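You operate a simulated robot arm through the tools that you are given. There is no shell and no other tool.

Carry out the task below with a simulated robot arm. There is one attempt and no reset: what you move stays moved.

Task
Frost is coming: empty the watering can into the tub, turn the tap off and cap it.
Fine: put the can back; the green foam cap goes down over the blue knob. Set down upright: watering can.

Only the result counts: the job must be done as asked and must still hold three seconds after the hand-in. Knocking over, shifting, dropping, spilling or breaking anything else fails it. Lids that push on must go on centred and level and be pressed home; caps that screw on are set level and turned clockwise until they are tight.

Robot
A 6-joint arm with a fingered hand, fixed in place. Base frame: the origin is on the floor under the middle of its stand, x ahead of it, y to its left, z up; the work surface is at about z = 0.655. Readings come in m, degrees, newtons and seconds.
With the tool pointing down near the work surface it reaches from about 0.1 to 0.68 m from the base axis. Its first joint turns from -115.0 to 115.0 degrees. Payload 4 kg.
The TCP is the grasp point between the finger pads, 0.026 m short of the fingertips. In the tool frame z runs along the fingers and y along their closing line. The gripper opens to 0.164 m; its body begins 0.073 m behind the TCP. The gripper is a hand of 5 fingers: y runs from the thumb to the fingers, the wrist lies at [0, 0, -0.239] in the tool frame, and closing takes about 1.5 s.
Orientation is told as [roll, pitch, yaw] about the base's x, y, z axes, in that order, counted from this pose: with the fingers straight down and closing along the base's y, the tool's x points along the base's -x, its y along +y and its z along -z.

Tools
- The arm moves only by the tool arm_command. Its argument "deltas" is a list of rows, each a list of 6 numbers: the shift along the base's x, y, z in m, then the turn, a rotation vector about the base's x, y, z in degrees. In form: [[dx, dy, dz, ax, ay, az], ...]. A call has 1 to 20 rows; each row is the pose to reach, as a shift and turn from the pose commanded when the call began. "hand" is the finger opening in m, from 0 to 0.164, set as the call begins (left out, the last holds). Rows are played at 5 a second. More than 0.05 m and 8.6 degrees between two rows, or a gripper value outside its range, and nothing of the call is played. Where a pose cannot be reached the arm comes as near as it can. A force on the tool above 40 N (or 10 N above the force at the start of the call, whichever is more), or a blocked arm, ends the call early, and 0.2 s more pass. The fingers move at their own pace (about 0.045 m/s each) and stop on an object; they squeeze with about 30 N. The grip force told is the motor's: it shows also when the fingers shut on nothing. Time passes only in rows, and 0.2 s behind the last, so rows that repeat a pose let the fingers close. The reply holds the time, the measured pose of the TCP, the force on the tool along the base axes, the opening and the grip force, in the units named above and with some noise, with the torque about the TCP (base axes, N m) and any sound that the robot's microphone picked up.
- Cameras (640 x 400 px; columns grow to the right, rows downward): "scene" is fixed at [0.051, 0.5, 1.4798]; the picture's right is [-0.86, -0.50, 0.00], its down [-0.18, 0.32, -0.93] and it looks along [0.47, -0.81, -0.37] (base axes); focal length 325 px, centre (320, 200). "wrist" rides on the gripper at [0.051, -0.07, -0.093] in the tool frame; the picture's right is [0.81, 0.59, 0.00], its down [-0.43, 0.60, -0.68] and it looks along [-0.40, 0.55, 0.74] (tool axes); focal length 270 px, centre (320, 200). There is no depth. A picture from a camera that has moved, and an enlarged one, comes with that camera's place and axes in the base frame and with its lens.
- camera(camera): a new picture of that camera. It takes no simulated time.
- lift_body(by): slides the trunk up (or, below 0, down) by that many m; the arm rides with it, the base frame stays. It gives what a move gives, with no picture.
- curl_fingers(finger1, finger2, finger3, finger4, thumb_bend): sets how far each is bent, from 0 (flat) to 1 (curled in); at 0.3 the hand is open as for a grip, at 0.7 the pads meet at the TCP. One left out holds its place. A second passes; each finger stops where it meets its share of the squeeze, and holds until it gets a number again. A gripper value or a shape takes the hand back. It gives what a move gives, with no picture; readings hold the bend of each and the force on the fingers (four entries, about 0 where the hand has none), thumb and palm.
- preshape(shape): the hand has 5 fingers and takes this shape, open, in about a second: jaw (thumb against the fingers, like two jaws); tri (thumb and two fingers); tip (a fingertip pinch); poke (one finger out to press); point (the index stretched); flat (the hand flat); cup (the hand cupped); fist (a fist). The gripper value then closes the fingers along that shape, each until it touches; the sizes above hold for jaw. It gives what a move gives, with no picture.
- inspect(camera, box): a new picture of the part [left, top, right, bottom] of that camera's present view, enlarged. It takes no simulated time.
- job_done(): hands the job in; it is judged then, once.

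Nothing tells you positions but the pictures and the camera data. Unless the task says otherwise, let go and move clear before handing in.

The tools are called after "Request:" as name(argument=value, ...) on one line, values as JSON. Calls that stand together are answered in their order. arm_command: Moves the arm, as the interface text tells. Its arguments: {"type":"object","properties":{"deltas":{"type":"array"},"hand":{"type":"number"}},"required":["deltas"]} The other tools are called the same way: lift_body (by) moves the trunk up or down; preshape (shape) gives the hand a shape; curl_fingers (finger1, finger2, finger3, finger4, thumb_bend) moves the fingers one by one; camera (camera) takes a picture; inspect (camera, box) takes an enlarged picture of a part of a camera's view; job_done () hands the job in.

At the start:

```text
t: 0.0
ee_pos: [0.4362, -0.2805, 1.4482]
tcp_rot: [-0.1, 0.1, 0.0]
force: [0.2, -0.3, -0.2]
moment: [0.02, 0.02, -0.04]
gripper_width: 0.1638
gripper_force: 0.1
shape: jaw
bend: [0.3, 0.3, 0.3, 0.3, 0.3]
finger forces: [0.0, 0.1, 0.0, 0.1, 0.0, 0.0]
trunk travel left (down, up): [-0.898, 0.092]
```

scene: 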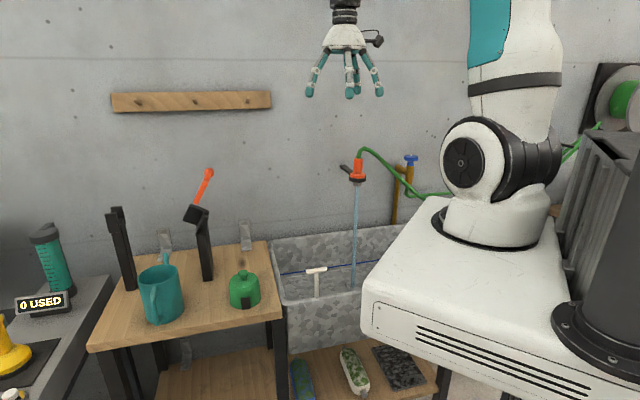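
wrist: 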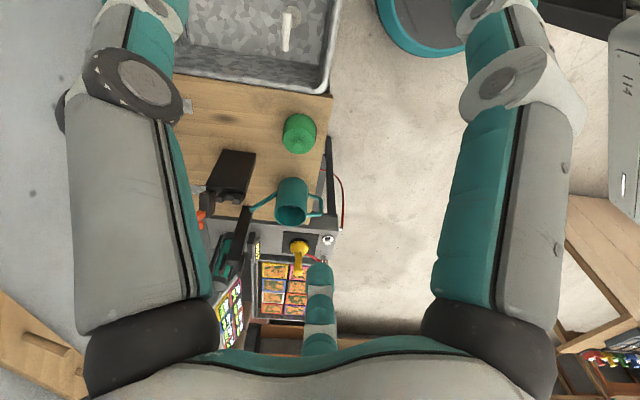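

I see a bench with a teal watering can and a green foam cap, a galvanized tub with a running tap nozzle, and a blue knob on the wall. I'll enlarge the pictures before moving anything.

Request:
inspect(camera="scene", box=[80, 150, 300, 350])

Request:
inspect(camera="scene", box=[260, 130, 460, 310])

Request:
inspect(camera="wrist", box=[160, 0, 460, 300])

```text
2.00 times, centred on (190, 250) of scene
camera zoom: at [0.051, 0.5, 1.4798], right [-0.86, -0.5, 0.0], down [-0.18, 0.32, -0.93], along [0.47, -0.81, -0.37], focal length 649 px, centre (580, 100)
```

zoom: 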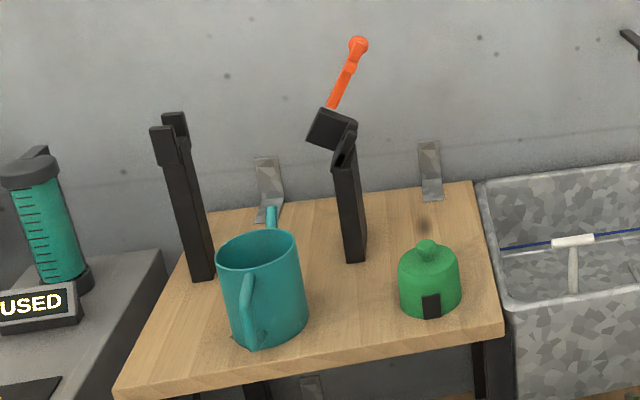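

```text
2.22 times, centred on (360, 220) of scene
camera zoom: at [0.051, 0.5, 1.4798], right [-0.86, -0.5, 0.0], down [-0.18, 0.32, -0.93], along [0.47, -0.81, -0.37], focal length 722 px, centre (231, 156)
```

zoom: 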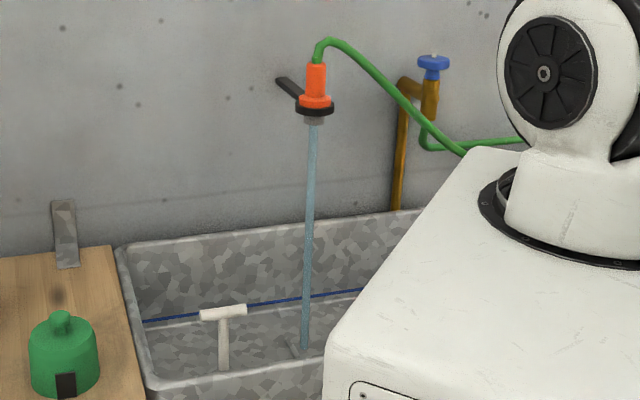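

```text
1.33 times, centred on (310, 150) of wrist
camera zoom: at [0.3853, -0.3496, 1.5408], right [-0.81, 0.59, 0.0], down [0.43, 0.6, 0.68], along [0.4, 0.55, -0.74], focal length 360 px, centre (333, 267)
```

zoom: 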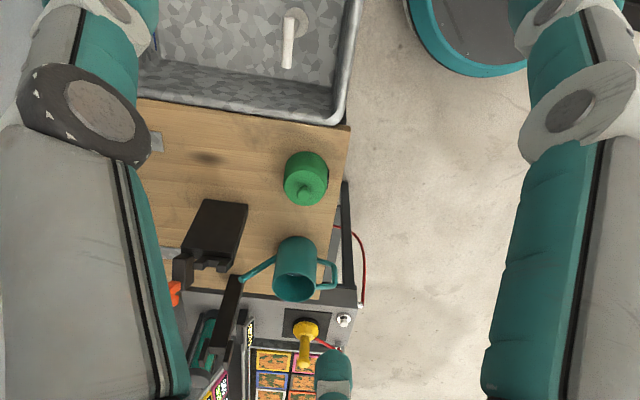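

The can, the cap and the bench top look to be about 0.81 m high, with the cap near [0.66, -0.08] and the can near [0.81, 0.07]. Next I'll enlarge the tap, the nozzle, the can and the left-hand items.

Request:
inspect(camera="scene", box=[330, 140, 430, 202])

Request:
inspect(camera="scene", box=[110, 240, 210, 335])

Request:
inspect(camera="scene", box=[0, 210, 120, 400])

Request:
inspect(camera="scene", box=[215, 225, 295, 325])

Request:
inspect(camera="scene", box=[270, 240, 410, 330])

```text
6.40 times, centred on (380, 171) of scene
camera zoom: at [0.051, 0.5, 1.4798], right [-0.86, -0.5, 0.0], down [-0.18, 0.32, -0.93], along [0.47, -0.81, -0.37], focal length 2078 px, centre (-64, 386)
```

zoom: 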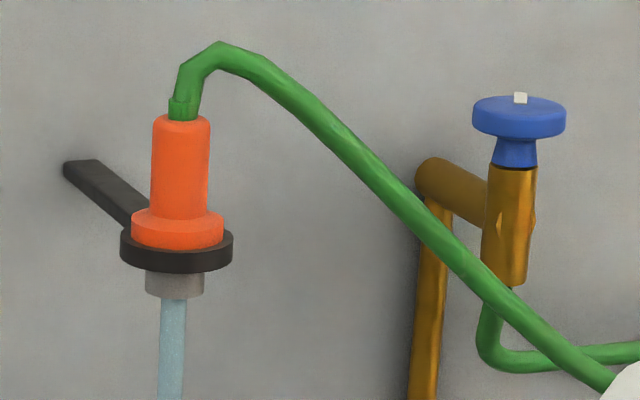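

```text
4.21 times, centred on (160, 288) of scene
camera zoom: at [0.051, 0.5, 1.4798], right [-0.86, -0.5, 0.0], down [-0.18, 0.32, -0.93], along [0.47, -0.81, -0.37], focal length 1367 px, centre (994, -168)
```

zoom: 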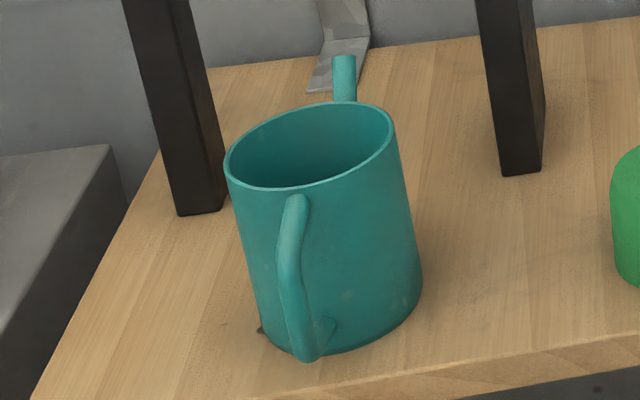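

```text
2.11 times, centred on (60, 305) of scene
camera zoom: at [0.051, 0.5, 1.4798], right [-0.86, -0.5, 0.0], down [-0.18, 0.32, -0.93], along [0.47, -0.81, -0.37], focal length 684 px, centre (867, -21)
```

zoom: 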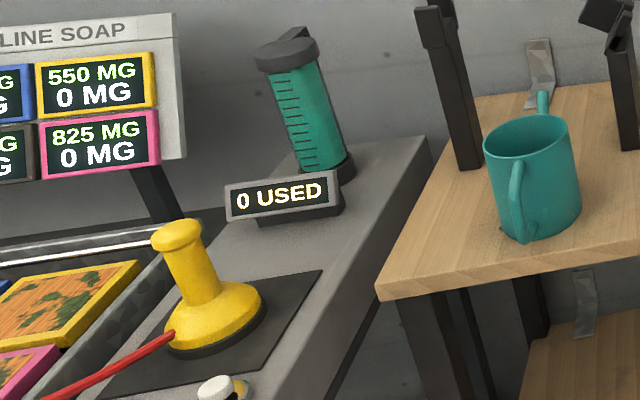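

```text
4.00 times, centred on (255, 275) of scene
camera zoom: at [0.051, 0.5, 1.4798], right [-0.86, -0.5, 0.0], down [-0.18, 0.32, -0.93], along [0.47, -0.81, -0.37], focal length 1299 px, centre (580, -100)
```

zoom: 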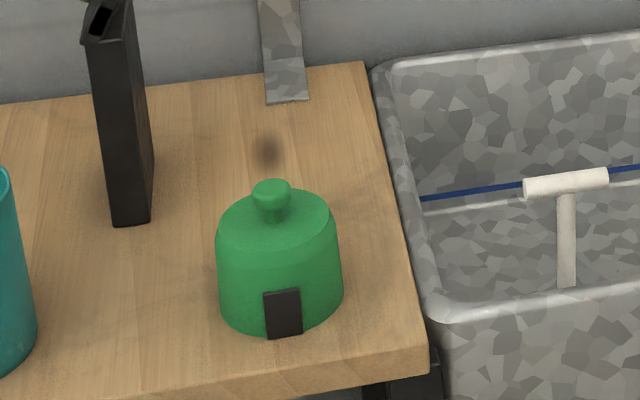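

```text
4.44 times, centred on (340, 285) of scene
camera zoom: at [0.051, 0.5, 1.4798], right [-0.86, -0.5, 0.0], down [-0.18, 0.32, -0.93], along [0.47, -0.81, -0.37], focal length 1443 px, centre (231, -178)
```

zoom: 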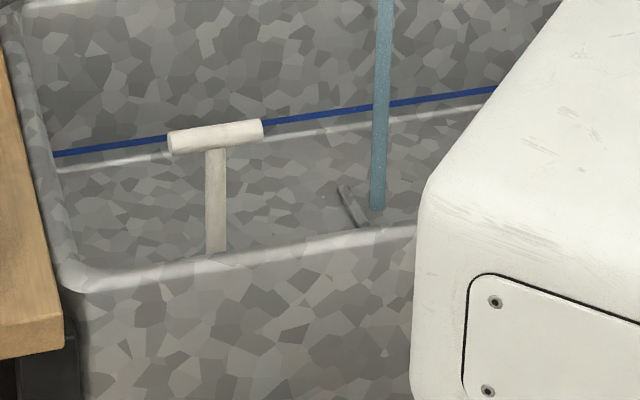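

The blue knob tops a brass tap on the wall, the hose runs from it to the orange nozzle pouring into the tub, and the foam cap has a dark notch in its rim. I'll turn the hand about its upright axis so the wrist camera looks at the tap and the tub.

Request:
arm_command(deltas=[[0, 0, 0, 0, 0, -8], [0, 0, 0, 0, 0, -16], [0, 0, 0, 0, 0, -24], [0, 0, 0, 0, 0, -32], [0, 0, 0, 0, 0, -40], [0, 0, 0, 0, 0, -48], [0, 0, 0, 0, 0, -56], [0, 0, 0, 0, 0, -64], [0, 0, 0, 0, 0, -72], [0, 0, 0, 0, 0, -80], [0, 0, 0, 0, 0, -88], [0, 0, 0, 0, 0, -96], [0, 0, 0, 0, 0, -100]])

Request:
camera(camera="wrist")

Request:
camera(camera="scene")

```text
t: 2.8
ee_pos: [0.4361, -0.2816, 1.4478]
tcp_rot: [0.0, 0.0, -100.1]
force: [0.1, 0.1, 0.5]
moment: [-0.02, -0.02, 0.01]
gripper_width: 0.164
gripper_force: 0.1
shape: jaw
bend: [0.3, 0.3, 0.3, 0.3, 0.3]
finger forces: [0.0, 0.0, 0.1, 0.0, 0.1, 0.0]
trunk travel left (down, up): [-0.898, 0.092]
```

```text
taken
camera wrist: at [0.3761, -0.2183, 1.5409], right [0.72, 0.69, 0.0], down [0.51, -0.53, 0.68], along [0.47, -0.49, -0.74], focal length 270 px, centre (320, 200)
```

wrist: 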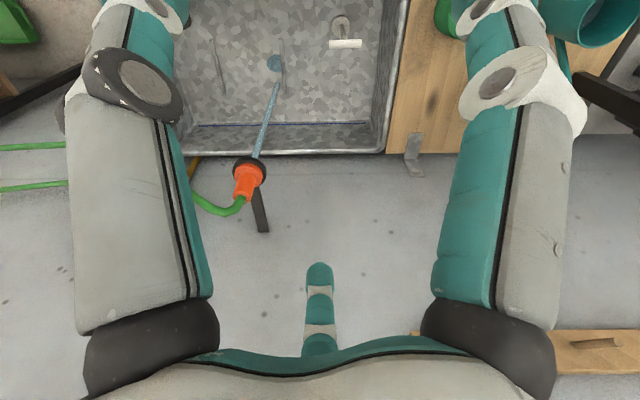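

```text
taken
```

scene: 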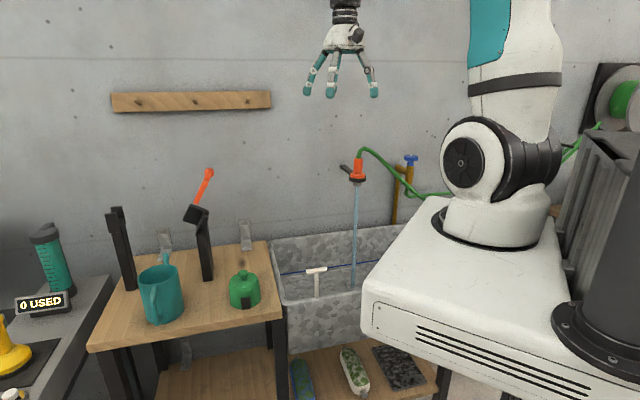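

The tub's centre is near [0.47, -0.47], with the nozzle above it on a wall bracket. The knob is hidden behind a finger, so I'll slide along the wall to bring it into view.

Request:
arm_command(deltas=[[-0.028, -0.028, 0, 0, 0, 0], [-0.056, -0.056, 0, 0, 0, 0], [-0.084, -0.084, 0, 0, 0, 0], [-0.112, -0.112, 0, 0, 0, 0], [-0.14, -0.14, 0, 0, 0, 0], [-0.168, -0.168, 0, 0, 0, 0]])

Request:
camera(camera="wrist")

```text
t: 4.2
ee_pos: [0.2659, -0.4537, 1.4478]
tcp_rot: [0.1, -0.1, -100.0]
force: [-0.1, 0.4, -0.8]
moment: [0.04, -0.02, 0.05]
gripper_width: 0.164
gripper_force: 0.0
shape: jaw
bend: [0.3, 0.3, 0.3, 0.3, 0.3]
finger forces: [0.0, 0.0, 0.0, 0.0, 0.1, 0.1]
trunk travel left (down, up): [-0.898, 0.092]
```

```text
taken
camera wrist: at [0.2058, -0.3901, 1.5407], right [0.72, 0.69, 0.0], down [0.51, -0.53, 0.68], along [0.47, -0.49, -0.74], focal length 270 px, centre (320, 200)
```

wrist: 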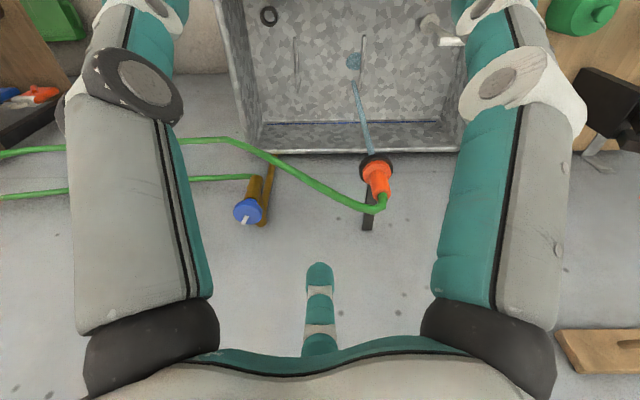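

Request:
inspect(camera="wrist", box=[200, 120, 420, 260])

Request:
inspect(camera="wrist", box=[220, 150, 300, 240])

Request:
inspect(camera="wrist", box=[200, 0, 480, 160])

```text
2.86 times, centred on (310, 190) of wrist
camera zoom: at [0.2058, -0.3901, 1.5407], right [0.72, 0.69, 0.0], down [0.51, -0.53, 0.68], along [0.47, -0.49, -0.74], focal length 772 px, centre (349, 229)
```

zoom: 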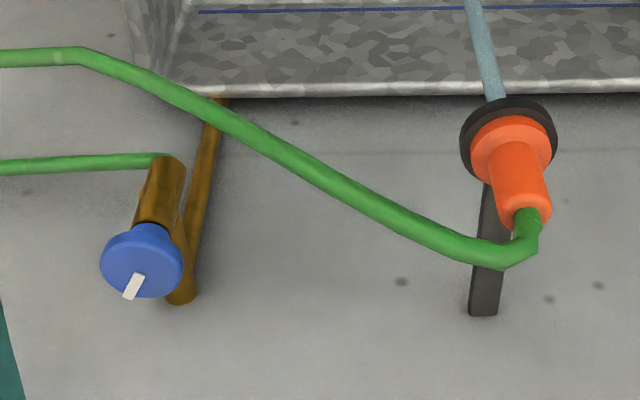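

```text
4.44 times, centred on (260, 195) of wrist
camera zoom: at [0.2058, -0.3901, 1.5407], right [0.72, 0.69, 0.0], down [0.51, -0.53, 0.68], along [0.47, -0.49, -0.74], focal length 1201 px, centre (587, 222)
```

zoom: 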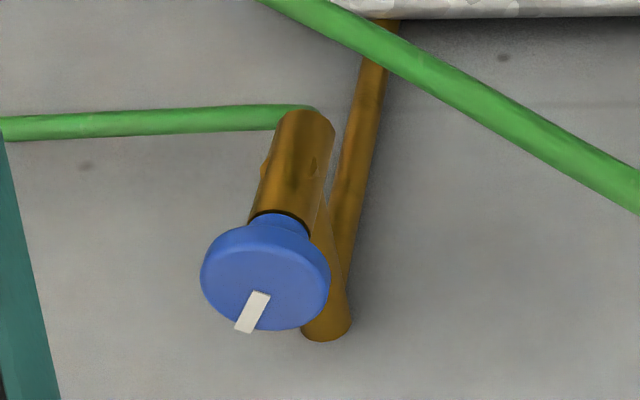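

```text
2.29 times, centred on (340, 80) of wrist
camera zoom: at [0.2058, -0.3901, 1.5407], right [0.72, 0.69, 0.0], down [0.51, -0.53, 0.68], along [0.47, -0.49, -0.74], focal length 618 px, centre (274, 474)
```

zoom: 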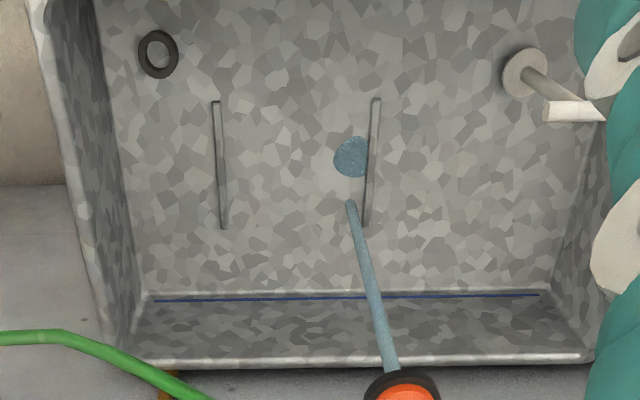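

The knob's top is near [0.374, -0.781, 1.157], and the pipe runs back to the wall on the far side. Now I'll move over the bench for a close look at the can, the cap and the black posts.

Request:
arm_command(deltas=[[0.022, 0.037, -0.012, 0, 0, 0], [0.044, 0.074, -0.024, 0, 0, 0], [0.066, 0.111, -0.036, 0, 0, 0], [0.088, 0.148, -0.048, 0, 0, 0], [0.11, 0.185, -0.06, 0, 0, 0], [0.132, 0.222, -0.072, 0, 0, 0], [0.154, 0.259, -0.084, 0, 0, 0], [0.176, 0.296, -0.096, 0, 0, 0], [0.198, 0.333, -0.108, 0, 0, 0], [0.22, 0.37, -0.12, 0, 0, 0], [0.242, 0.407, -0.132, 0, 0, 0], [0.264, 0.444, -0.144, 0, 0, 0], [0.286, 0.481, -0.156, 0, 0, 0], [0.308, 0.518, -0.168, 0, 0, 0], [0.33, 0.555, -0.18, 0, 0, 0], [0.352, 0.592, -0.192, 0, 0, 0], [0.36, 0.62, -0.2, 0, 0, 0]])

Request:
camera(camera="wrist")

Request:
camera(camera="scene")

```text
t: 7.8
ee_pos: [0.6285, 0.1712, 1.2477]
tcp_rot: [0.1, -0.1, -100.0]
force: [-0.6, -0.6, 0.6]
moment: [0.0, 0.0, -0.01]
gripper_width: 0.1639
gripper_force: 0.0
shape: jaw
bend: [0.3, 0.3, 0.3, 0.3, 0.3]
finger forces: [0.1, 0.0, 0.0, 0.1, 0.1, 0.0]
trunk travel left (down, up): [-0.898, 0.092]
```

```text
taken
camera wrist: at [0.5686, 0.2336, 1.3406], right [0.72, 0.69, 0.0], down [0.51, -0.53, 0.68], along [0.47, -0.49, -0.74], focal length 270 px, centre (320, 200)
```

wrist: 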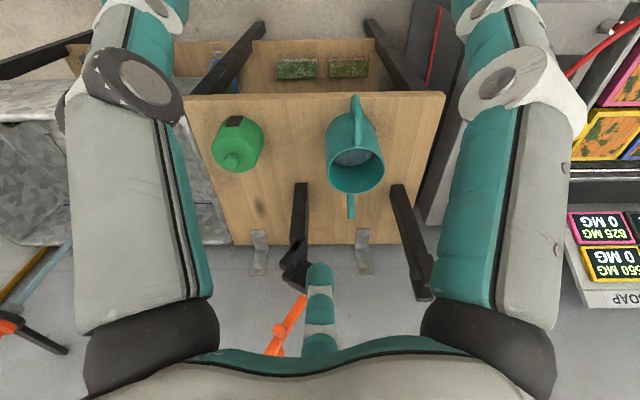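

```text
taken
```

scene: 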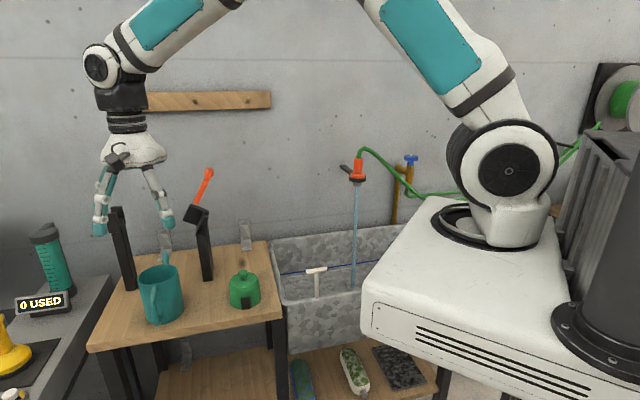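

The can holds a little water at the bottom, its spout points to the wall and its handle to the front. I'll enlarge both the can and the cap.

Request:
inspect(camera="wrist", box=[300, 80, 420, 230])

Request:
inspect(camera="wrist", box=[190, 90, 290, 190])

Request:
inspect(camera="wrist", box=[180, 80, 460, 370])

Request:
inspect(camera="scene", box=[80, 120, 240, 260])

```text
2.67 times, centred on (360, 155) of wrist
camera zoom: at [0.5686, 0.2336, 1.3406], right [0.72, 0.69, 0.0], down [0.51, -0.53, 0.68], along [0.47, -0.49, -0.74], focal length 721 px, centre (213, 320)
```

zoom: 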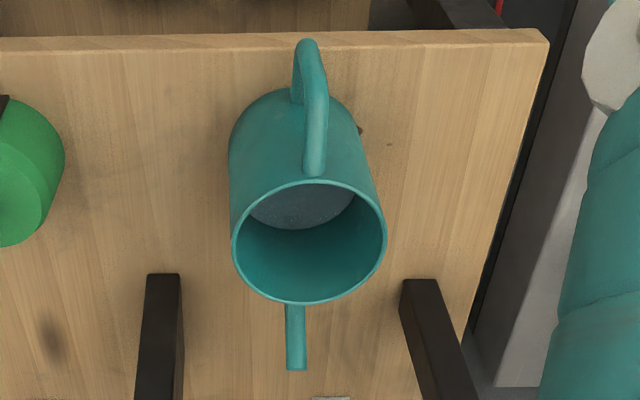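

```text
4.00 times, centred on (240, 140) of wrist
camera zoom: at [0.5686, 0.2336, 1.3406], right [0.72, 0.69, 0.0], down [0.51, -0.53, 0.68], along [0.47, -0.49, -0.74], focal length 1081 px, centre (640, 440)
```

zoom: 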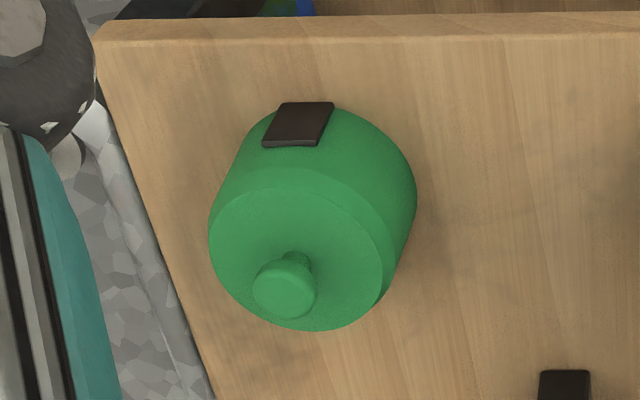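

```text
1.38 times, centred on (320, 225) of wrist
camera zoom: at [0.5686, 0.2336, 1.3406], right [0.72, 0.69, 0.0], down [0.51, -0.53, 0.68], along [0.47, -0.49, -0.74], focal length 373 px, centre (320, 166)
```

zoom: 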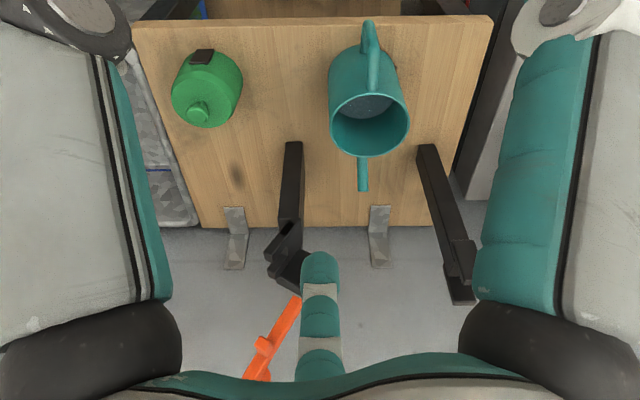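

```text
2.86 times, centred on (160, 190) of scene
camera zoom: at [0.051, 0.5, 1.4798], right [-0.86, -0.5, 0.0], down [-0.18, 0.32, -0.93], along [0.47, -0.81, -0.37], focal length 928 px, centre (777, 229)
```

zoom: 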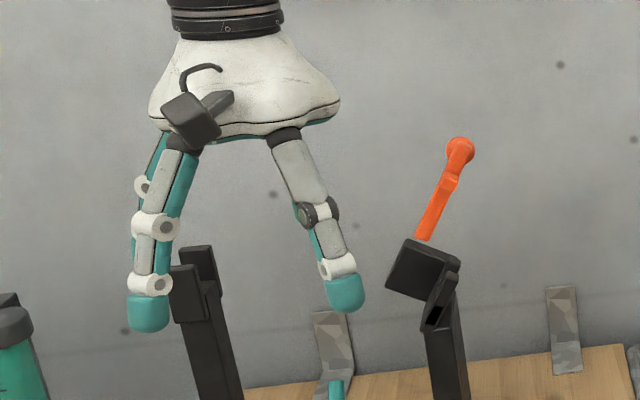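

The can's axis is near [0.809, 0.074], it is about 0.10 m wide, and its rim is at z ≈ 0.96. The cap sits at the tub end of the bench. Before touching anything, I'll try the pouring poses over the left part of the tub with an empty hand.

Request:
arm_command(deltas=[[-0.0098, -0.0369, -0.0081, 0, 0, 4.5], [-0.0196, -0.0737, -0.0163, 0, 0, 9], [-0.0294, -0.1106, -0.0244, 0, 0, 13.5], [-0.0392, -0.1474, -0.0326, 0, 0, 18], [-0.049, -0.1843, -0.0407, 0, 0, 22.5], [-0.0588, -0.2211, -0.0489, 0, 0, 27], [-0.0686, -0.258, -0.057, 0, 0, 31.5], [-0.0784, -0.2948, -0.0652, 0, 0, 36], [-0.0882, -0.3317, -0.0733, 0, 0, 40.5], [-0.098, -0.3685, -0.0815, 0, 0, 45], [-0.1078, -0.4054, -0.0896, 0, 0, 49.5], [-0.1175, -0.4422, -0.0977, 0, 0, 54]])

Request:
camera(camera="scene")

Request:
camera(camera="wrist")

```text
t: 10.4
ee_pos: [0.5104, -0.2742, 1.1488]
tcp_rot: [0.1, 0.0, -45.9]
force: [0.0, -1.0, 0.2]
moment: [0.02, 0.01, -0.01]
gripper_width: 0.1641
gripper_force: 0.2
shape: jaw
bend: [0.3, 0.3, 0.3, 0.3, 0.3]
finger forces: [0.0, 0.0, 0.1, 0.0, 0.0, 0.0]
trunk travel left (down, up): [-0.898, 0.092]
```

```text
taken
```

scene: 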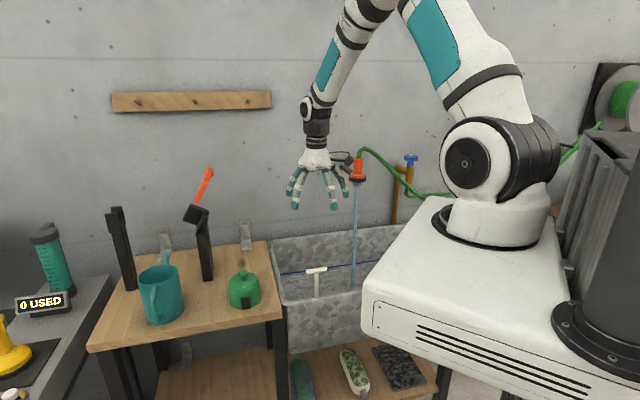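

```text
taken
camera wrist: at [0.4262, -0.2858, 1.2422], right [-0.14, 0.99, 0.0], down [0.73, 0.1, 0.68], along [0.67, 0.1, -0.74], focal length 270 px, centre (320, 200)
```

wrist: 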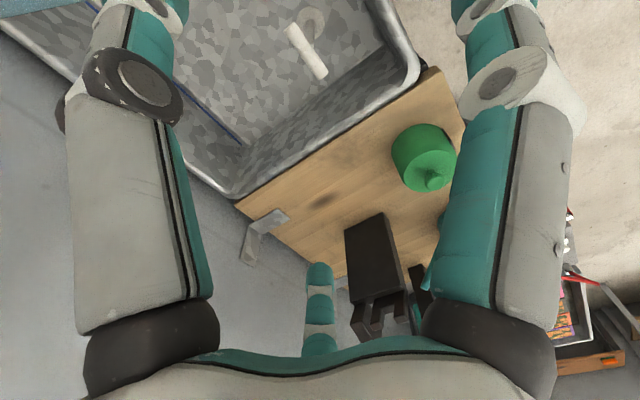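

The empty hand is over the left part of the tub with its closing line along the wall. I'll tilt it back about the closing line to check that the end-of-pour pose can be reached.

Request:
arm_command(deltas=[[0, 0, 0, 5.763, 5.548, 0], [0, 0, 0, 11.526, 11.096, 0], [0, 0, 0, 17.29, 16.644, 0], [0, 0, 0, 23.05, 22.19, 0], [0, 0, 0, 28.8, 27.74, 0], [0, 0, 0, 34.58, 33.29, 0], [0, 0, 0, 39.62, 38.14, 0]])

Request:
camera(camera="scene")

```text
t: 12.0
ee_pos: [0.3917, -0.1799, 1.0561]
tcp_rot: [0.7, 50.6, -46.0]
force: [-1.0, -0.2, -0.1]
moment: [0.02, 0.01, 0.0]
gripper_width: 0.1638
gripper_force: 0.1
shape: jaw
bend: [0.3, 0.3, 0.3, 0.3, 0.3]
finger forces: [0.1, 0.0, 0.1, 0.0, 0.0, 0.0]
out of reach, approached as far as the arm can: row 4, 5, 6, 7
trunk travel left (down, up): [-0.898, 0.092]
```

```text
taken
```

scene: 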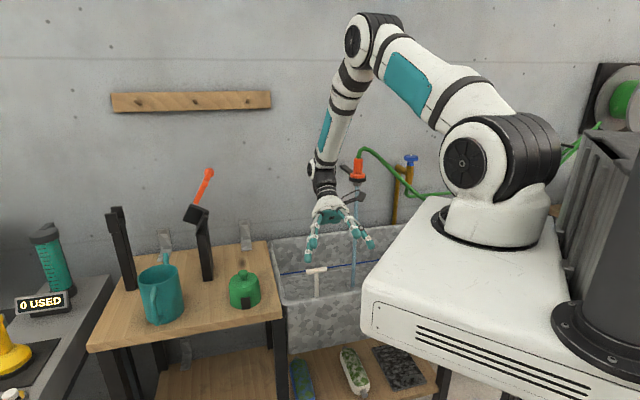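

Tilting toward the wall runs out of wrist travel. I'll undo it and try a pour directed along the tub instead, with the tool leaning sideways.

Request:
arm_command(deltas=[[0, 0, 0, -5.763, -5.548, 0], [0, 0, 0, -11.526, -11.096, 0], [0, 0, 0, -17.29, -16.644, 0], [0, 0, 0, -23.05, -22.19, 0], [0, 0, 0, -28.8, -27.74, 0], [0, 0, 0, -34.58, -33.29, 0], [0, 0, 0, -39.62, -38.14, 0]])

```text
t: 13.6
ee_pos: [0.3947, -0.1759, 1.0613]
tcp_rot: [0.9, -4.7, -46.1]
force: [0.8, 0.0, 0.9]
moment: [-0.02, -0.01, 0.0]
gripper_width: 0.1639
gripper_force: 0.1
shape: jaw
bend: [0.3, 0.3, 0.3, 0.3, 0.3]
finger forces: [0.0, 0.0, 0.0, 0.1, 0.0, 0.0]
trunk travel left (down, up): [-0.898, 0.092]
```

The arm simply resumes from where it stopped. I'll turn the hand so its closing line points to the wall, over the left end of the tub, and then tilt it along the tub.

Request:
arm_command(deltas=[[0.0115, -0.0074, 0.0074, 0, 0, -7.5], [0.023, -0.0148, 0.0148, 0, 0, -15], [0.0345, -0.0222, 0.0222, 0, 0, -22.5], [0.046, -0.0297, 0.0297, 0, 0, -30], [0.0575, -0.0371, 0.0371, 0, 0, -37.5], [0.069, -0.0445, 0.0445, 0, 0, -45], [0.0805, -0.0519, 0.0519, 0, 0, -52.5], [0.092, -0.0593, 0.0593, 0, 0, -60], [0.1035, -0.0667, 0.0667, 0, 0, -67.5], [0.115, -0.0742, 0.0742, 0, 0, -75], [0.1265, -0.0816, 0.0816, 0, 0, -82.5], [0.138, -0.089, 0.089, 0, 0, -90]])

Request:
arm_command(deltas=[[0, 0, 0, 5.55, -5.76, 0], [0, 0, 0, 11.1, -11.53, 0], [0, 0, 0, 16.64, -17.29, 0], [0, 0, 0, 22.19, -23.05, 0], [0, 0, 0, 27.74, -28.8, 0], [0, 0, 0, 33.29, -34.58, 0], [0, 0, 0, 38.8, -40.3, 0], [0, 0, 0, 42.0, -43.6, 0]])

Request:
camera(camera="scene")

```text
t: 16.2
ee_pos: [0.5338, -0.265, 1.1493]
tcp_rot: [0.8, -4.5, -136.2]
force: [0.0, -0.4, -0.2]
moment: [-0.02, 0.02, 0.0]
gripper_width: 0.1638
gripper_force: 0.0
shape: jaw
bend: [0.3, 0.3, 0.3, 0.3, 0.3]
finger forces: [0.0, 0.1, 0.0, 0.0, 0.0, 0.0]
trunk travel left (down, up): [-0.898, 0.092]
```

```text
t: 18.0
ee_pos: [0.5332, -0.2656, 1.1504]
tcp_rot: [0.9, 56.0, -136.0]
force: [-0.6, -0.6, 0.0]
moment: [-0.03, 0.03, -0.02]
gripper_width: 0.164
gripper_force: 0.0
shape: jaw
bend: [0.3, 0.3, 0.3, 0.3, 0.3]
finger forces: [0.0, 0.0, 0.0, 0.1, 0.1, 0.0]
trunk travel left (down, up): [-0.898, 0.092]
```

```text
taken
```

scene: 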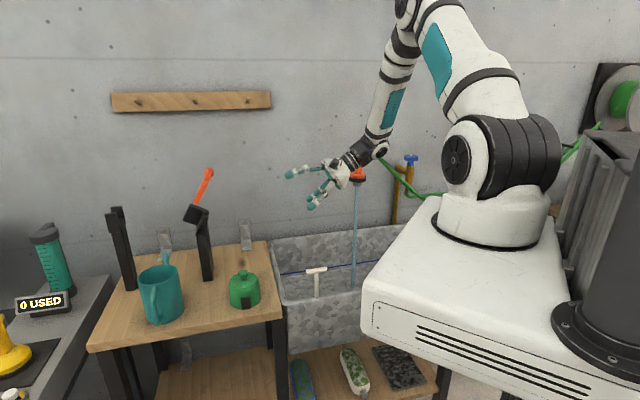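

The tilt of 56° back is reachable here with no contact. I'll try a little further, then swing to the upright carrying pose.

Request:
arm_command(deltas=[[0, 0, 0, 4.86, -5.03, 0], [0, 0, 0, 9.72, -10.06, 0]])

Request:
inspect(camera="scene", box=[260, 80, 460, 260])

```text
t: 18.6
ee_pos: [0.5336, -0.2647, 1.1491]
tcp_rot: [0.8, 70.1, -135.9]
force: [-0.2, -1.1, 0.7]
moment: [0.01, 0.01, -0.02]
gripper_width: 0.1639
gripper_force: 0.0
shape: jaw
bend: [0.3, 0.3, 0.3, 0.3, 0.3]
finger forces: [0.0, 0.0, 0.1, 0.1, 0.0, 0.0]
trunk travel left (down, up): [-0.898, 0.092]
```

```text
2.22 times, centred on (360, 170) of scene
camera zoom: at [0.051, 0.5, 1.4798], right [-0.86, -0.5, 0.0], down [-0.18, 0.32, -0.93], along [0.47, -0.81, -0.37], focal length 722 px, centre (231, 267)
```

zoom: 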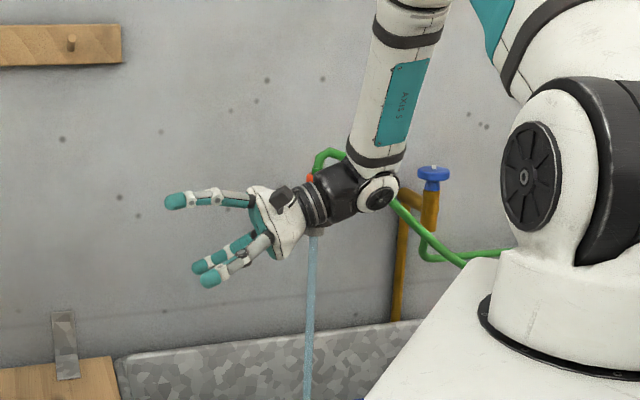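

Even 70° is reachable there. Now I'll swing to the upright carrying pose, with the tool about 45° below level and pointing along the tub.

Request:
arm_command(deltas=[[0, 0, 0, -5.55, 5.75, 0], [0, 0, 0, -11.1, 11.5, 0], [0, 0, 0, -16.65, 17.26, 0], [0, 0, 0, -22.2, 23.0, 0], [0, 0, 0, -27.75, 28.77, 0], [0, 0, 0, -33.3, 34.5, 0], [0, 0, 0, -38.85, 40.27, 0], [0, 0, 0, -44.4, 46.0, 0], [0, 0, 0, -49.95, 51.78, 0], [0, 0, 0, -55.5, 57.5, 0], [0, 0, 0, -61.05, 63.28, 0], [0, 0, 0, -66.6, 69.0, 0], [0, 0, 0, -72.15, 74.79, 0], [0, 0, 0, -77.7, 80.5, 0], [0, 0, 0, -79.8, 82.7, 0]])

Request:
camera(camera="scene")

```text
t: 21.8
ee_pos: [0.5329, -0.2637, 1.149]
tcp_rot: [0.8, -45.0, -136.0]
force: [0.0, -0.2, 0.7]
moment: [-0.05, -0.03, -0.01]
gripper_width: 0.1639
gripper_force: 0.1
shape: jaw
bend: [0.3, 0.3, 0.3, 0.3, 0.3]
finger forces: [0.1, 0.0, 0.0, 0.1, 0.0, 0.1]
trunk travel left (down, up): [-0.898, 0.092]
```

```text
taken
```

scene: 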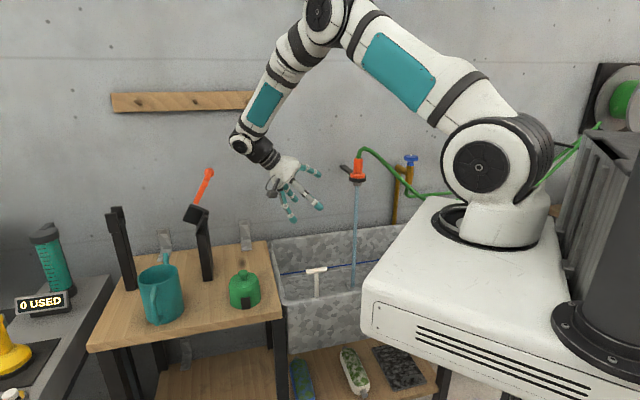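

All carrying and pouring poses work. I'll go to a point ahead of the can and turn the hand to face it, which also gives a side view of the handle.

Request:
arm_command(deltas=[[-0.0026, 0.0206, 0.0042, 0, 0, 7.5], [-0.0052, 0.0412, 0.0083, 0, 0, 15], [-0.0078, 0.0618, 0.0125, 0, 0, 22.5], [-0.0103, 0.0823, 0.0167, 0, 0, 30], [-0.0129, 0.1029, 0.0208, 0, 0, 37.5], [-0.0155, 0.1235, 0.025, 0, 0, 45], [-0.0181, 0.1441, 0.0292, 0, 0, 52.5], [-0.0207, 0.1647, 0.0333, 0, 0, 60], [-0.0233, 0.1853, 0.0375, 0, 0, 67.5], [-0.0258, 0.2058, 0.0417, 0, 0, 75], [-0.0284, 0.2264, 0.0458, 0, 0, 82.5], [-0.031, 0.247, 0.05, 0, 0, 90], [0.004, 0.279, 0.0285, 0, 0, 90], [0.039, 0.311, 0.007, 0, 0, 90], [0.074, 0.343, -0.0145, 0, 0, 90], [0.109, 0.375, -0.036, 0, 0, 90], [0.144, 0.407, -0.0575, 0, 0, 90], [0.178, 0.44, -0.078, 0, 0, 90]])

Request:
camera(camera="wrist")

Request:
camera(camera="scene")

```text
refused: row 13 steps farther than a row can; nothing moved
```

```text
taken
camera wrist: at [0.557, -0.1425, 1.1786], right [0.82, -0.02, -0.57], down [0.54, -0.3, 0.79], along [-0.19, -0.95, -0.23], focal length 270 px, centre (320, 200)
```

wrist: 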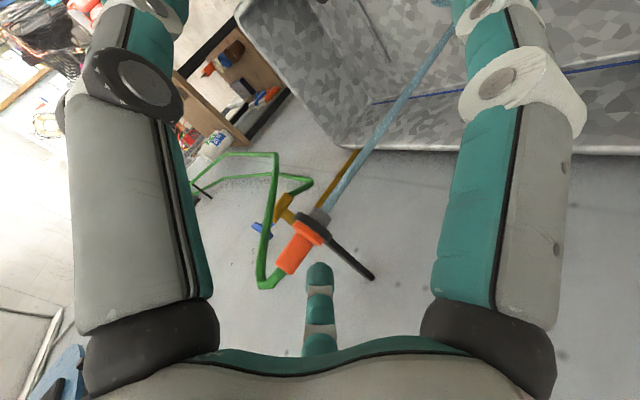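

```text
taken
```

scene: 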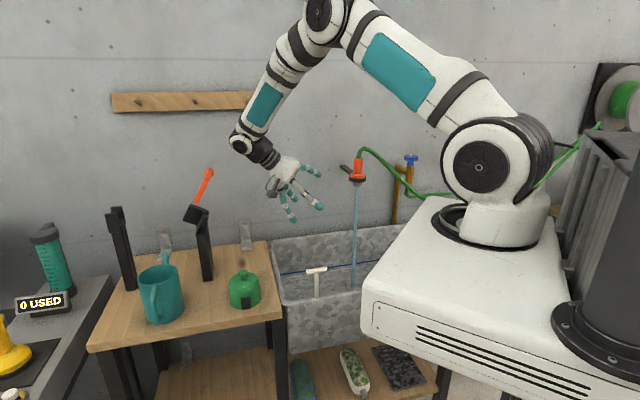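

One step was slightly too long, so I'll resend the move with shorter steps.

Request:
arm_command(deltas=[[-0.0026, 0.0206, 0.0042, 0, 0, 7.5], [-0.0052, 0.0412, 0.0083, 0, 0, 15], [-0.0078, 0.0618, 0.0125, 0, 0, 22.5], [-0.0103, 0.0823, 0.0167, 0, 0, 30], [-0.0129, 0.1029, 0.0208, 0, 0, 37.5], [-0.0155, 0.1235, 0.025, 0, 0, 45], [-0.0181, 0.1441, 0.0292, 0, 0, 52.5], [-0.0207, 0.1647, 0.0333, 0, 0, 60], [-0.0233, 0.1853, 0.0375, 0, 0, 67.5], [-0.0258, 0.2058, 0.0417, 0, 0, 75], [-0.0284, 0.2264, 0.0458, 0, 0, 82.5], [-0.031, 0.247, 0.05, 0, 0, 90], [-0.001, 0.2746, 0.0317, 0, 0, 90], [0.029, 0.3022, 0.0133, 0, 0, 90], [0.059, 0.3297, -0.005, 0, 0, 90], [0.089, 0.3573, -0.0233, 0, 0, 90], [0.118, 0.3849, -0.0417, 0, 0, 90], [0.148, 0.4124, -0.06, 0, 0, 90], [0.178, 0.44, -0.078, 0, 0, 90]])

Request:
camera(camera="wrist")

Request:
camera(camera="scene")

```text
t: 25.8
ee_pos: [0.7129, 0.1782, 1.0703]
tcp_rot: [0.6, -44.9, -46.0]
force: [0.6, 0.0, 0.2]
moment: [-0.01, 0.01, -0.01]
gripper_width: 0.164
gripper_force: 0.1
shape: jaw
bend: [0.3, 0.3, 0.3, 0.3, 0.3]
finger forces: [0.1, 0.0, 0.0, 0.0, 0.0, 0.0]
trunk travel left (down, up): [-0.898, 0.092]
```

```text
taken
camera wrist: at [0.5927, 0.2015, 1.099], right [0.02, 0.82, -0.57], down [0.3, 0.54, 0.79], along [0.95, -0.19, -0.24], focal length 270 px, centre (320, 200)
```

wrist: 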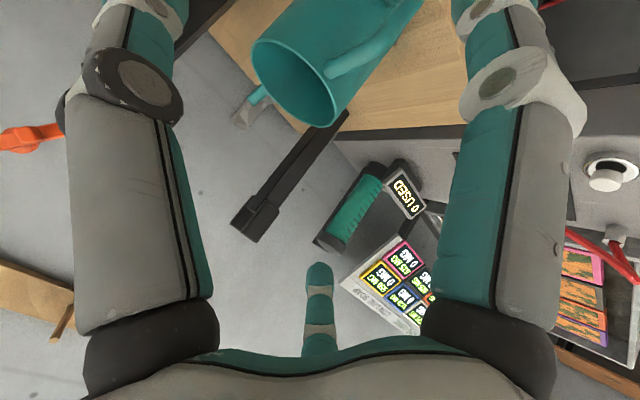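

```text
taken
```

scene: 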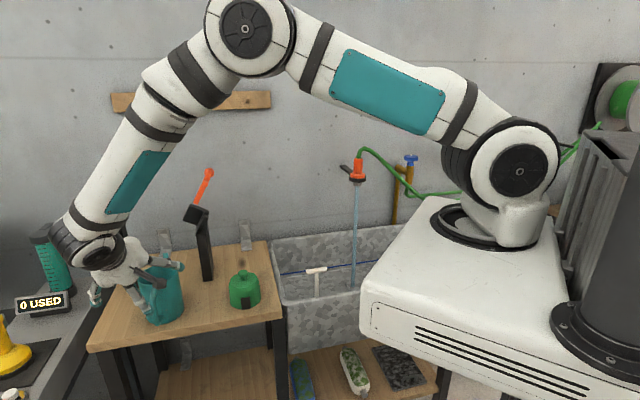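

The hand now faces the can from the handle side, as planned. I'll enlarge the view to check the handle's profile and the alignment.

Request:
inspect(camera="wrist", box=[200, 0, 480, 175])

Request:
inspect(camera="scene", box=[60, 200, 240, 340])

```text
2.29 times, centred on (340, 88) of wrist
camera zoom: at [0.5927, 0.2015, 1.099], right [0.02, 0.82, -0.57], down [0.3, 0.54, 0.79], along [0.95, -0.19, -0.24], focal length 618 px, centre (274, 457)
```

zoom: 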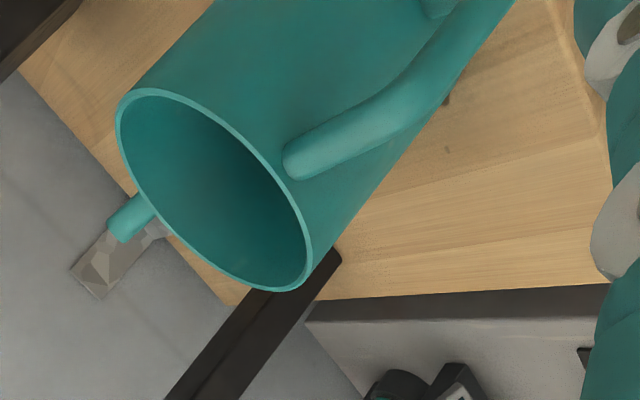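

```text
2.86 times, centred on (150, 270) of scene
camera zoom: at [0.051, 0.5, 1.4798], right [-0.86, -0.5, 0.0], down [-0.18, 0.32, -0.93], along [0.47, -0.81, -0.37], focal length 928 px, centre (806, 0)
```

zoom: 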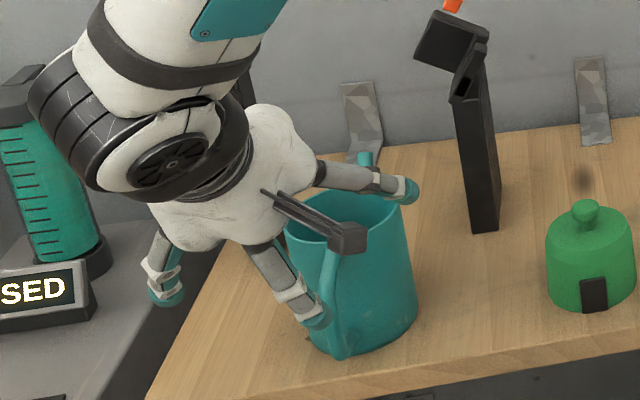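

The pictures suggest the five fingers stand in a ring rather than as a flat pair of jaws, which changes how I should grip. I'll back off and turn the hand toward the scene camera to check its layout.

Request:
arm_command(deltas=[[-0.0188, -0.0097, 0.03, 5.4, 5.2, 0], [-0.0377, -0.0193, 0.06, 10.8, 10.4, 0], [-0.0565, -0.029, 0.09, 16.2, 15.6, 0], [-0.0753, -0.0387, 0.12, 21.6, 20.8, 0], [-0.0942, -0.0483, 0.15, 27.0, 26.0, 0], [-0.113, -0.058, 0.18, 32.4, 31.2, 0]])

Request:
arm_command(deltas=[[-0.0257, -0.0143, 0.0357, 0, 0, 6.5], [-0.0514, -0.0286, 0.0714, 0, 0, 13], [-0.0771, -0.0429, 0.1071, 0, 0, 19.5], [-0.1028, -0.0571, 0.1428, 0, 0, 26], [-0.1285, -0.0714, 0.1785, 0, 0, 32.5], [-0.1542, -0.0857, 0.2142, 0, 0, 39], [-0.18, -0.1, 0.25, 0, 0, 46]])

Request:
arm_command(deltas=[[0, 0, 0, 8, 0, 0], [0, 0, 0, 16, 0, 0], [0, 0, 0, 24, 0, 0], [0, 0, 0, 32, 0, 0], [0, 0, 0, 40, 0, 0], [0, 0, 0, 48, 0, 0], [0, 0, 0, 56, 0, 0], [0, 0, 0, 64, 0, 0]])

Request:
camera(camera="scene")

```text
t: 27.2
ee_pos: [0.5982, 0.116, 1.2495]
tcp_rot: [0.9, 0.2, -45.9]
force: [-0.3, 0.1, 0.0]
moment: [0.0, 0.0, 0.02]
gripper_width: 0.1639
gripper_force: 0.0
shape: jaw
bend: [0.3, 0.3, 0.3, 0.3, 0.3]
finger forces: [0.1, 0.1, 0.0, 0.1, 0.0, 0.0]
trunk travel left (down, up): [-0.898, 0.092]
```

```text
t: 28.8
ee_pos: [0.4243, 0.0186, 1.4611]
tcp_rot: [0.9, -0.5, 0.0]
force: [0.2, 0.1, 0.5]
moment: [0.01, 0.01, 0.01]
gripper_width: 0.1638
gripper_force: 0.1
shape: jaw
bend: [0.3, 0.3, 0.3, 0.3, 0.3]
finger forces: [0.1, 0.0, 0.0, 0.0, 0.0, 0.0]
out of reach, approached as far as the arm can: row 6, 7
trunk travel left (down, up): [-0.898, 0.092]
```

```text
t: 30.6
ee_pos: [0.4547, 0.1278, 1.3848]
tcp_rot: [63.3, -0.8, -1.7]
force: [0.3, 0.2, 0.5]
moment: [0.0, -0.01, -0.02]
gripper_width: 0.1638
gripper_force: 0.2
shape: jaw
bend: [0.3, 0.3, 0.3, 0.3, 0.3]
finger forces: [0.1, 0.0, 0.0, 0.0, 0.0, 0.0]
out of reach, approached as far as the arm can: row 1, 2, 3, 4, 5, 6, 7, 8
trunk travel left (down, up): [-0.898, 0.092]
```

```text
taken
```

scene: 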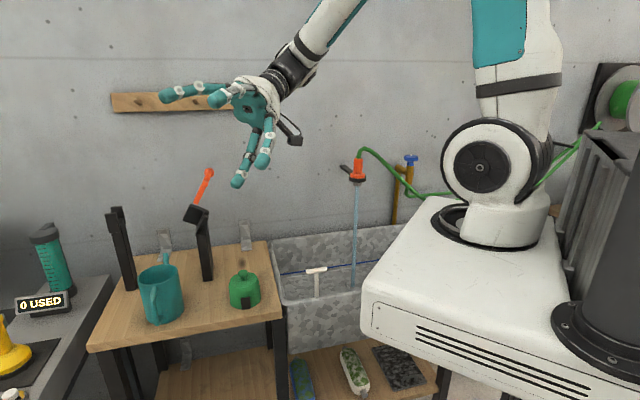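

Request:
inspect(camera="scene", box=[150, 50, 320, 200])

```text
2.67 times, centred on (235, 125) of scene
camera zoom: at [0.051, 0.5, 1.4798], right [-0.86, -0.5, 0.0], down [-0.18, 0.32, -0.93], along [0.47, -0.81, -0.37], focal length 866 px, centre (547, 400)
```

zoom: 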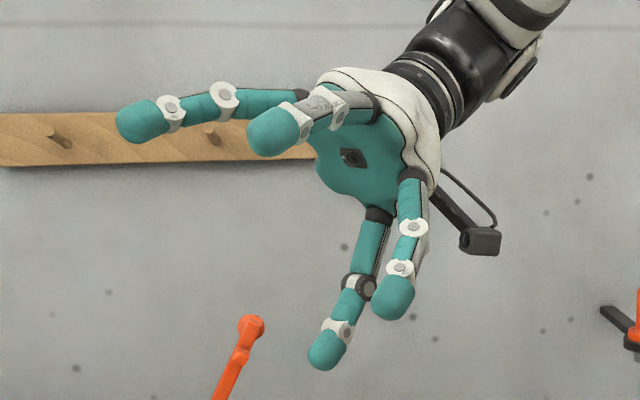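

I can make out four fingers from here, unevenly placed around the palm. Setting each to a different bend will show which is which.

Request:
curl_fingers(finger1=0.0, finger2=0.3, finger3=0.6, finger4=0.95, thumb_bend=0.3)

Request:
inspect(camera="scene", box=[150, 50, 320, 200])

Request:
camera(camera="wrist")

```text
t: 31.6
ee_pos: [0.4527, 0.1264, 1.3854]
tcp_rot: [63.3, -0.8, -1.7]
force: [-0.1, -0.1, 0.1]
moment: [-0.02, 0.02, -0.01]
gripper_width: 0.11
gripper_force: 0.1
shape: fingers
bend: [0.01, 0.3, 0.6, 0.95, 0.3]
finger forces: [0.0, 0.0, 0.0, 0.0, 0.0, 0.0]
trunk travel left (down, up): [-0.898, 0.092]
```

```text
2.67 times, centred on (235, 125) of scene
camera zoom: at [0.051, 0.5, 1.4798], right [-0.86, -0.5, 0.0], down [-0.18, 0.32, -0.93], along [0.47, -0.81, -0.37], focal length 866 px, centre (547, 400)
```

zoom: 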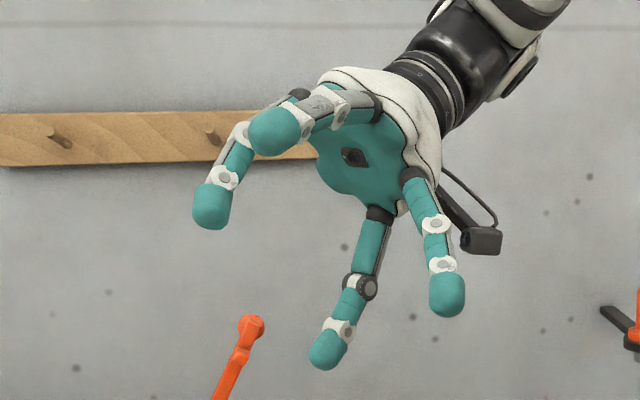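

```text
taken
camera wrist: at [0.3999, 0.0144, 1.3642], right [-0.81, 0.29, 0.51], down [0.41, -0.35, 0.84], along [0.42, 0.89, 0.16], focal length 270 px, centre (320, 200)
```

wrist: 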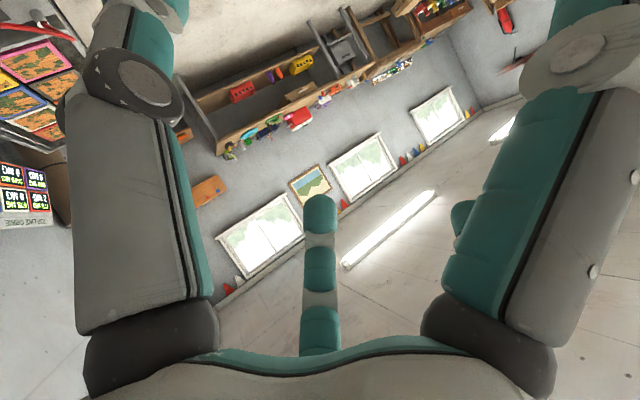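

Finger 4 doesn't show up from this side. I'll swap the bends of fingers 2 and 4 to find it.

Request:
curl_fingers(finger1=0.3, finger2=0.95, finger3=0.3, finger4=0.0, thumb_bend=0.7)

Request:
inspect(camera="scene", box=[150, 50, 320, 200])

Request:
camera(camera="wrist")

```text
t: 32.6
ee_pos: [0.4524, 0.1267, 1.3852]
tcp_rot: [63.3, -0.7, -1.7]
force: [-0.4, 0.0, 0.3]
moment: [0.0, 0.0, 0.01]
gripper_width: 0.073
gripper_force: 0.1
shape: fingers
bend: [0.3, 0.95, 0.3, 0.01, 0.7]
finger forces: [0.0, 0.0, 0.1, 0.0, 0.1, 0.0]
trunk travel left (down, up): [-0.898, 0.092]
```

```text
2.67 times, centred on (235, 125) of scene
camera zoom: at [0.051, 0.5, 1.4798], right [-0.86, -0.5, 0.0], down [-0.18, 0.32, -0.93], along [0.47, -0.81, -0.37], focal length 866 px, centre (547, 400)
```

zoom: 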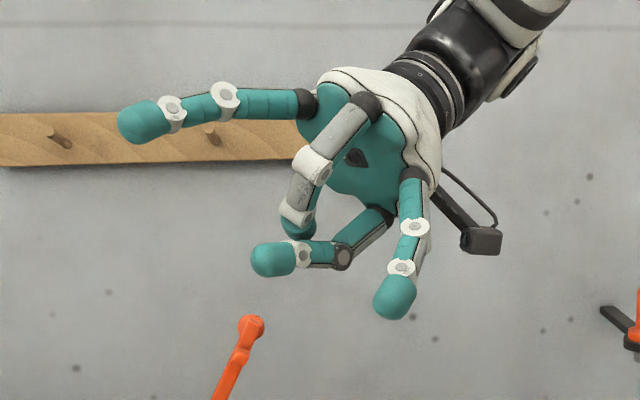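

```text
taken
camera wrist: at [0.3999, 0.0144, 1.3642], right [-0.81, 0.29, 0.51], down [0.41, -0.35, 0.84], along [0.42, 0.89, 0.16], focal length 270 px, centre (320, 200)
```

wrist: 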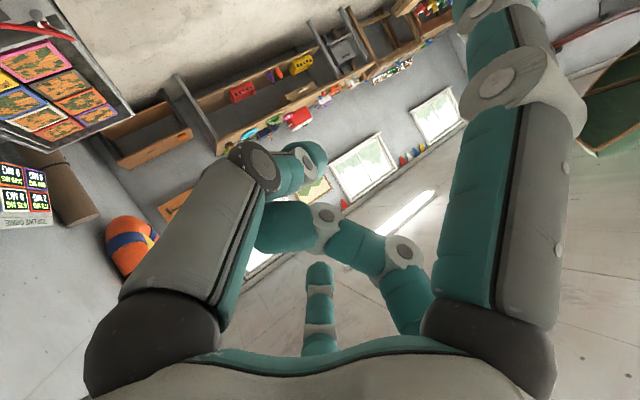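

The hand is a thumb plus three working fingers spaced 72° apart, with a gap on one side. I can grip the can round its rim from above, with the handle between two fingers and the spout in the gap. I'll reopen the hand and point it down again.

Request:
preshape(shape="jaw")

Request:
arm_command(deltas=[[0.015, -0.005, -0.01, -8, 0, 0], [0.03, -0.01, -0.02, -16, 0, 0], [0.045, -0.015, -0.03, -24, 0, 0], [0.06, -0.02, -0.04, -32, 0, 0], [0.075, -0.025, -0.05, -40, 0, 0], [0.09, -0.03, -0.06, -48, 0, 0], [0.105, -0.035, -0.07, -56, 0, 0], [0.12, -0.04, -0.08, -63.3, 0, 0]], hand=0.164)

```text
t: 33.5
ee_pos: [0.4534, 0.1277, 1.3842]
tcp_rot: [63.3, -0.7, -1.7]
force: [-0.3, 0.0, 1.3]
moment: [-0.03, 0.0, -0.02]
gripper_width: 0.1639
gripper_force: 0.0
shape: jaw
bend: [0.3, 0.3, 0.3, 0.3, 0.3]
finger forces: [0.0, 0.0, 0.0, 0.1, 0.0, 0.0]
trunk travel left (down, up): [-0.898, 0.092]
```

```text
t: 35.3
ee_pos: [0.5766, 0.0834, 1.3036]
tcp_rot: [1.3, 0.0, -0.1]
force: [0.1, 0.4, -0.4]
moment: [0.01, 0.01, 0.02]
gripper_width: 0.1638
gripper_force: 0.1
shape: jaw
bend: [0.3, 0.3, 0.3, 0.3, 0.3]
finger forces: [0.0, 0.0, 0.0, 0.0, 0.1, 0.0]
trunk travel left (down, up): [-0.898, 0.092]
```

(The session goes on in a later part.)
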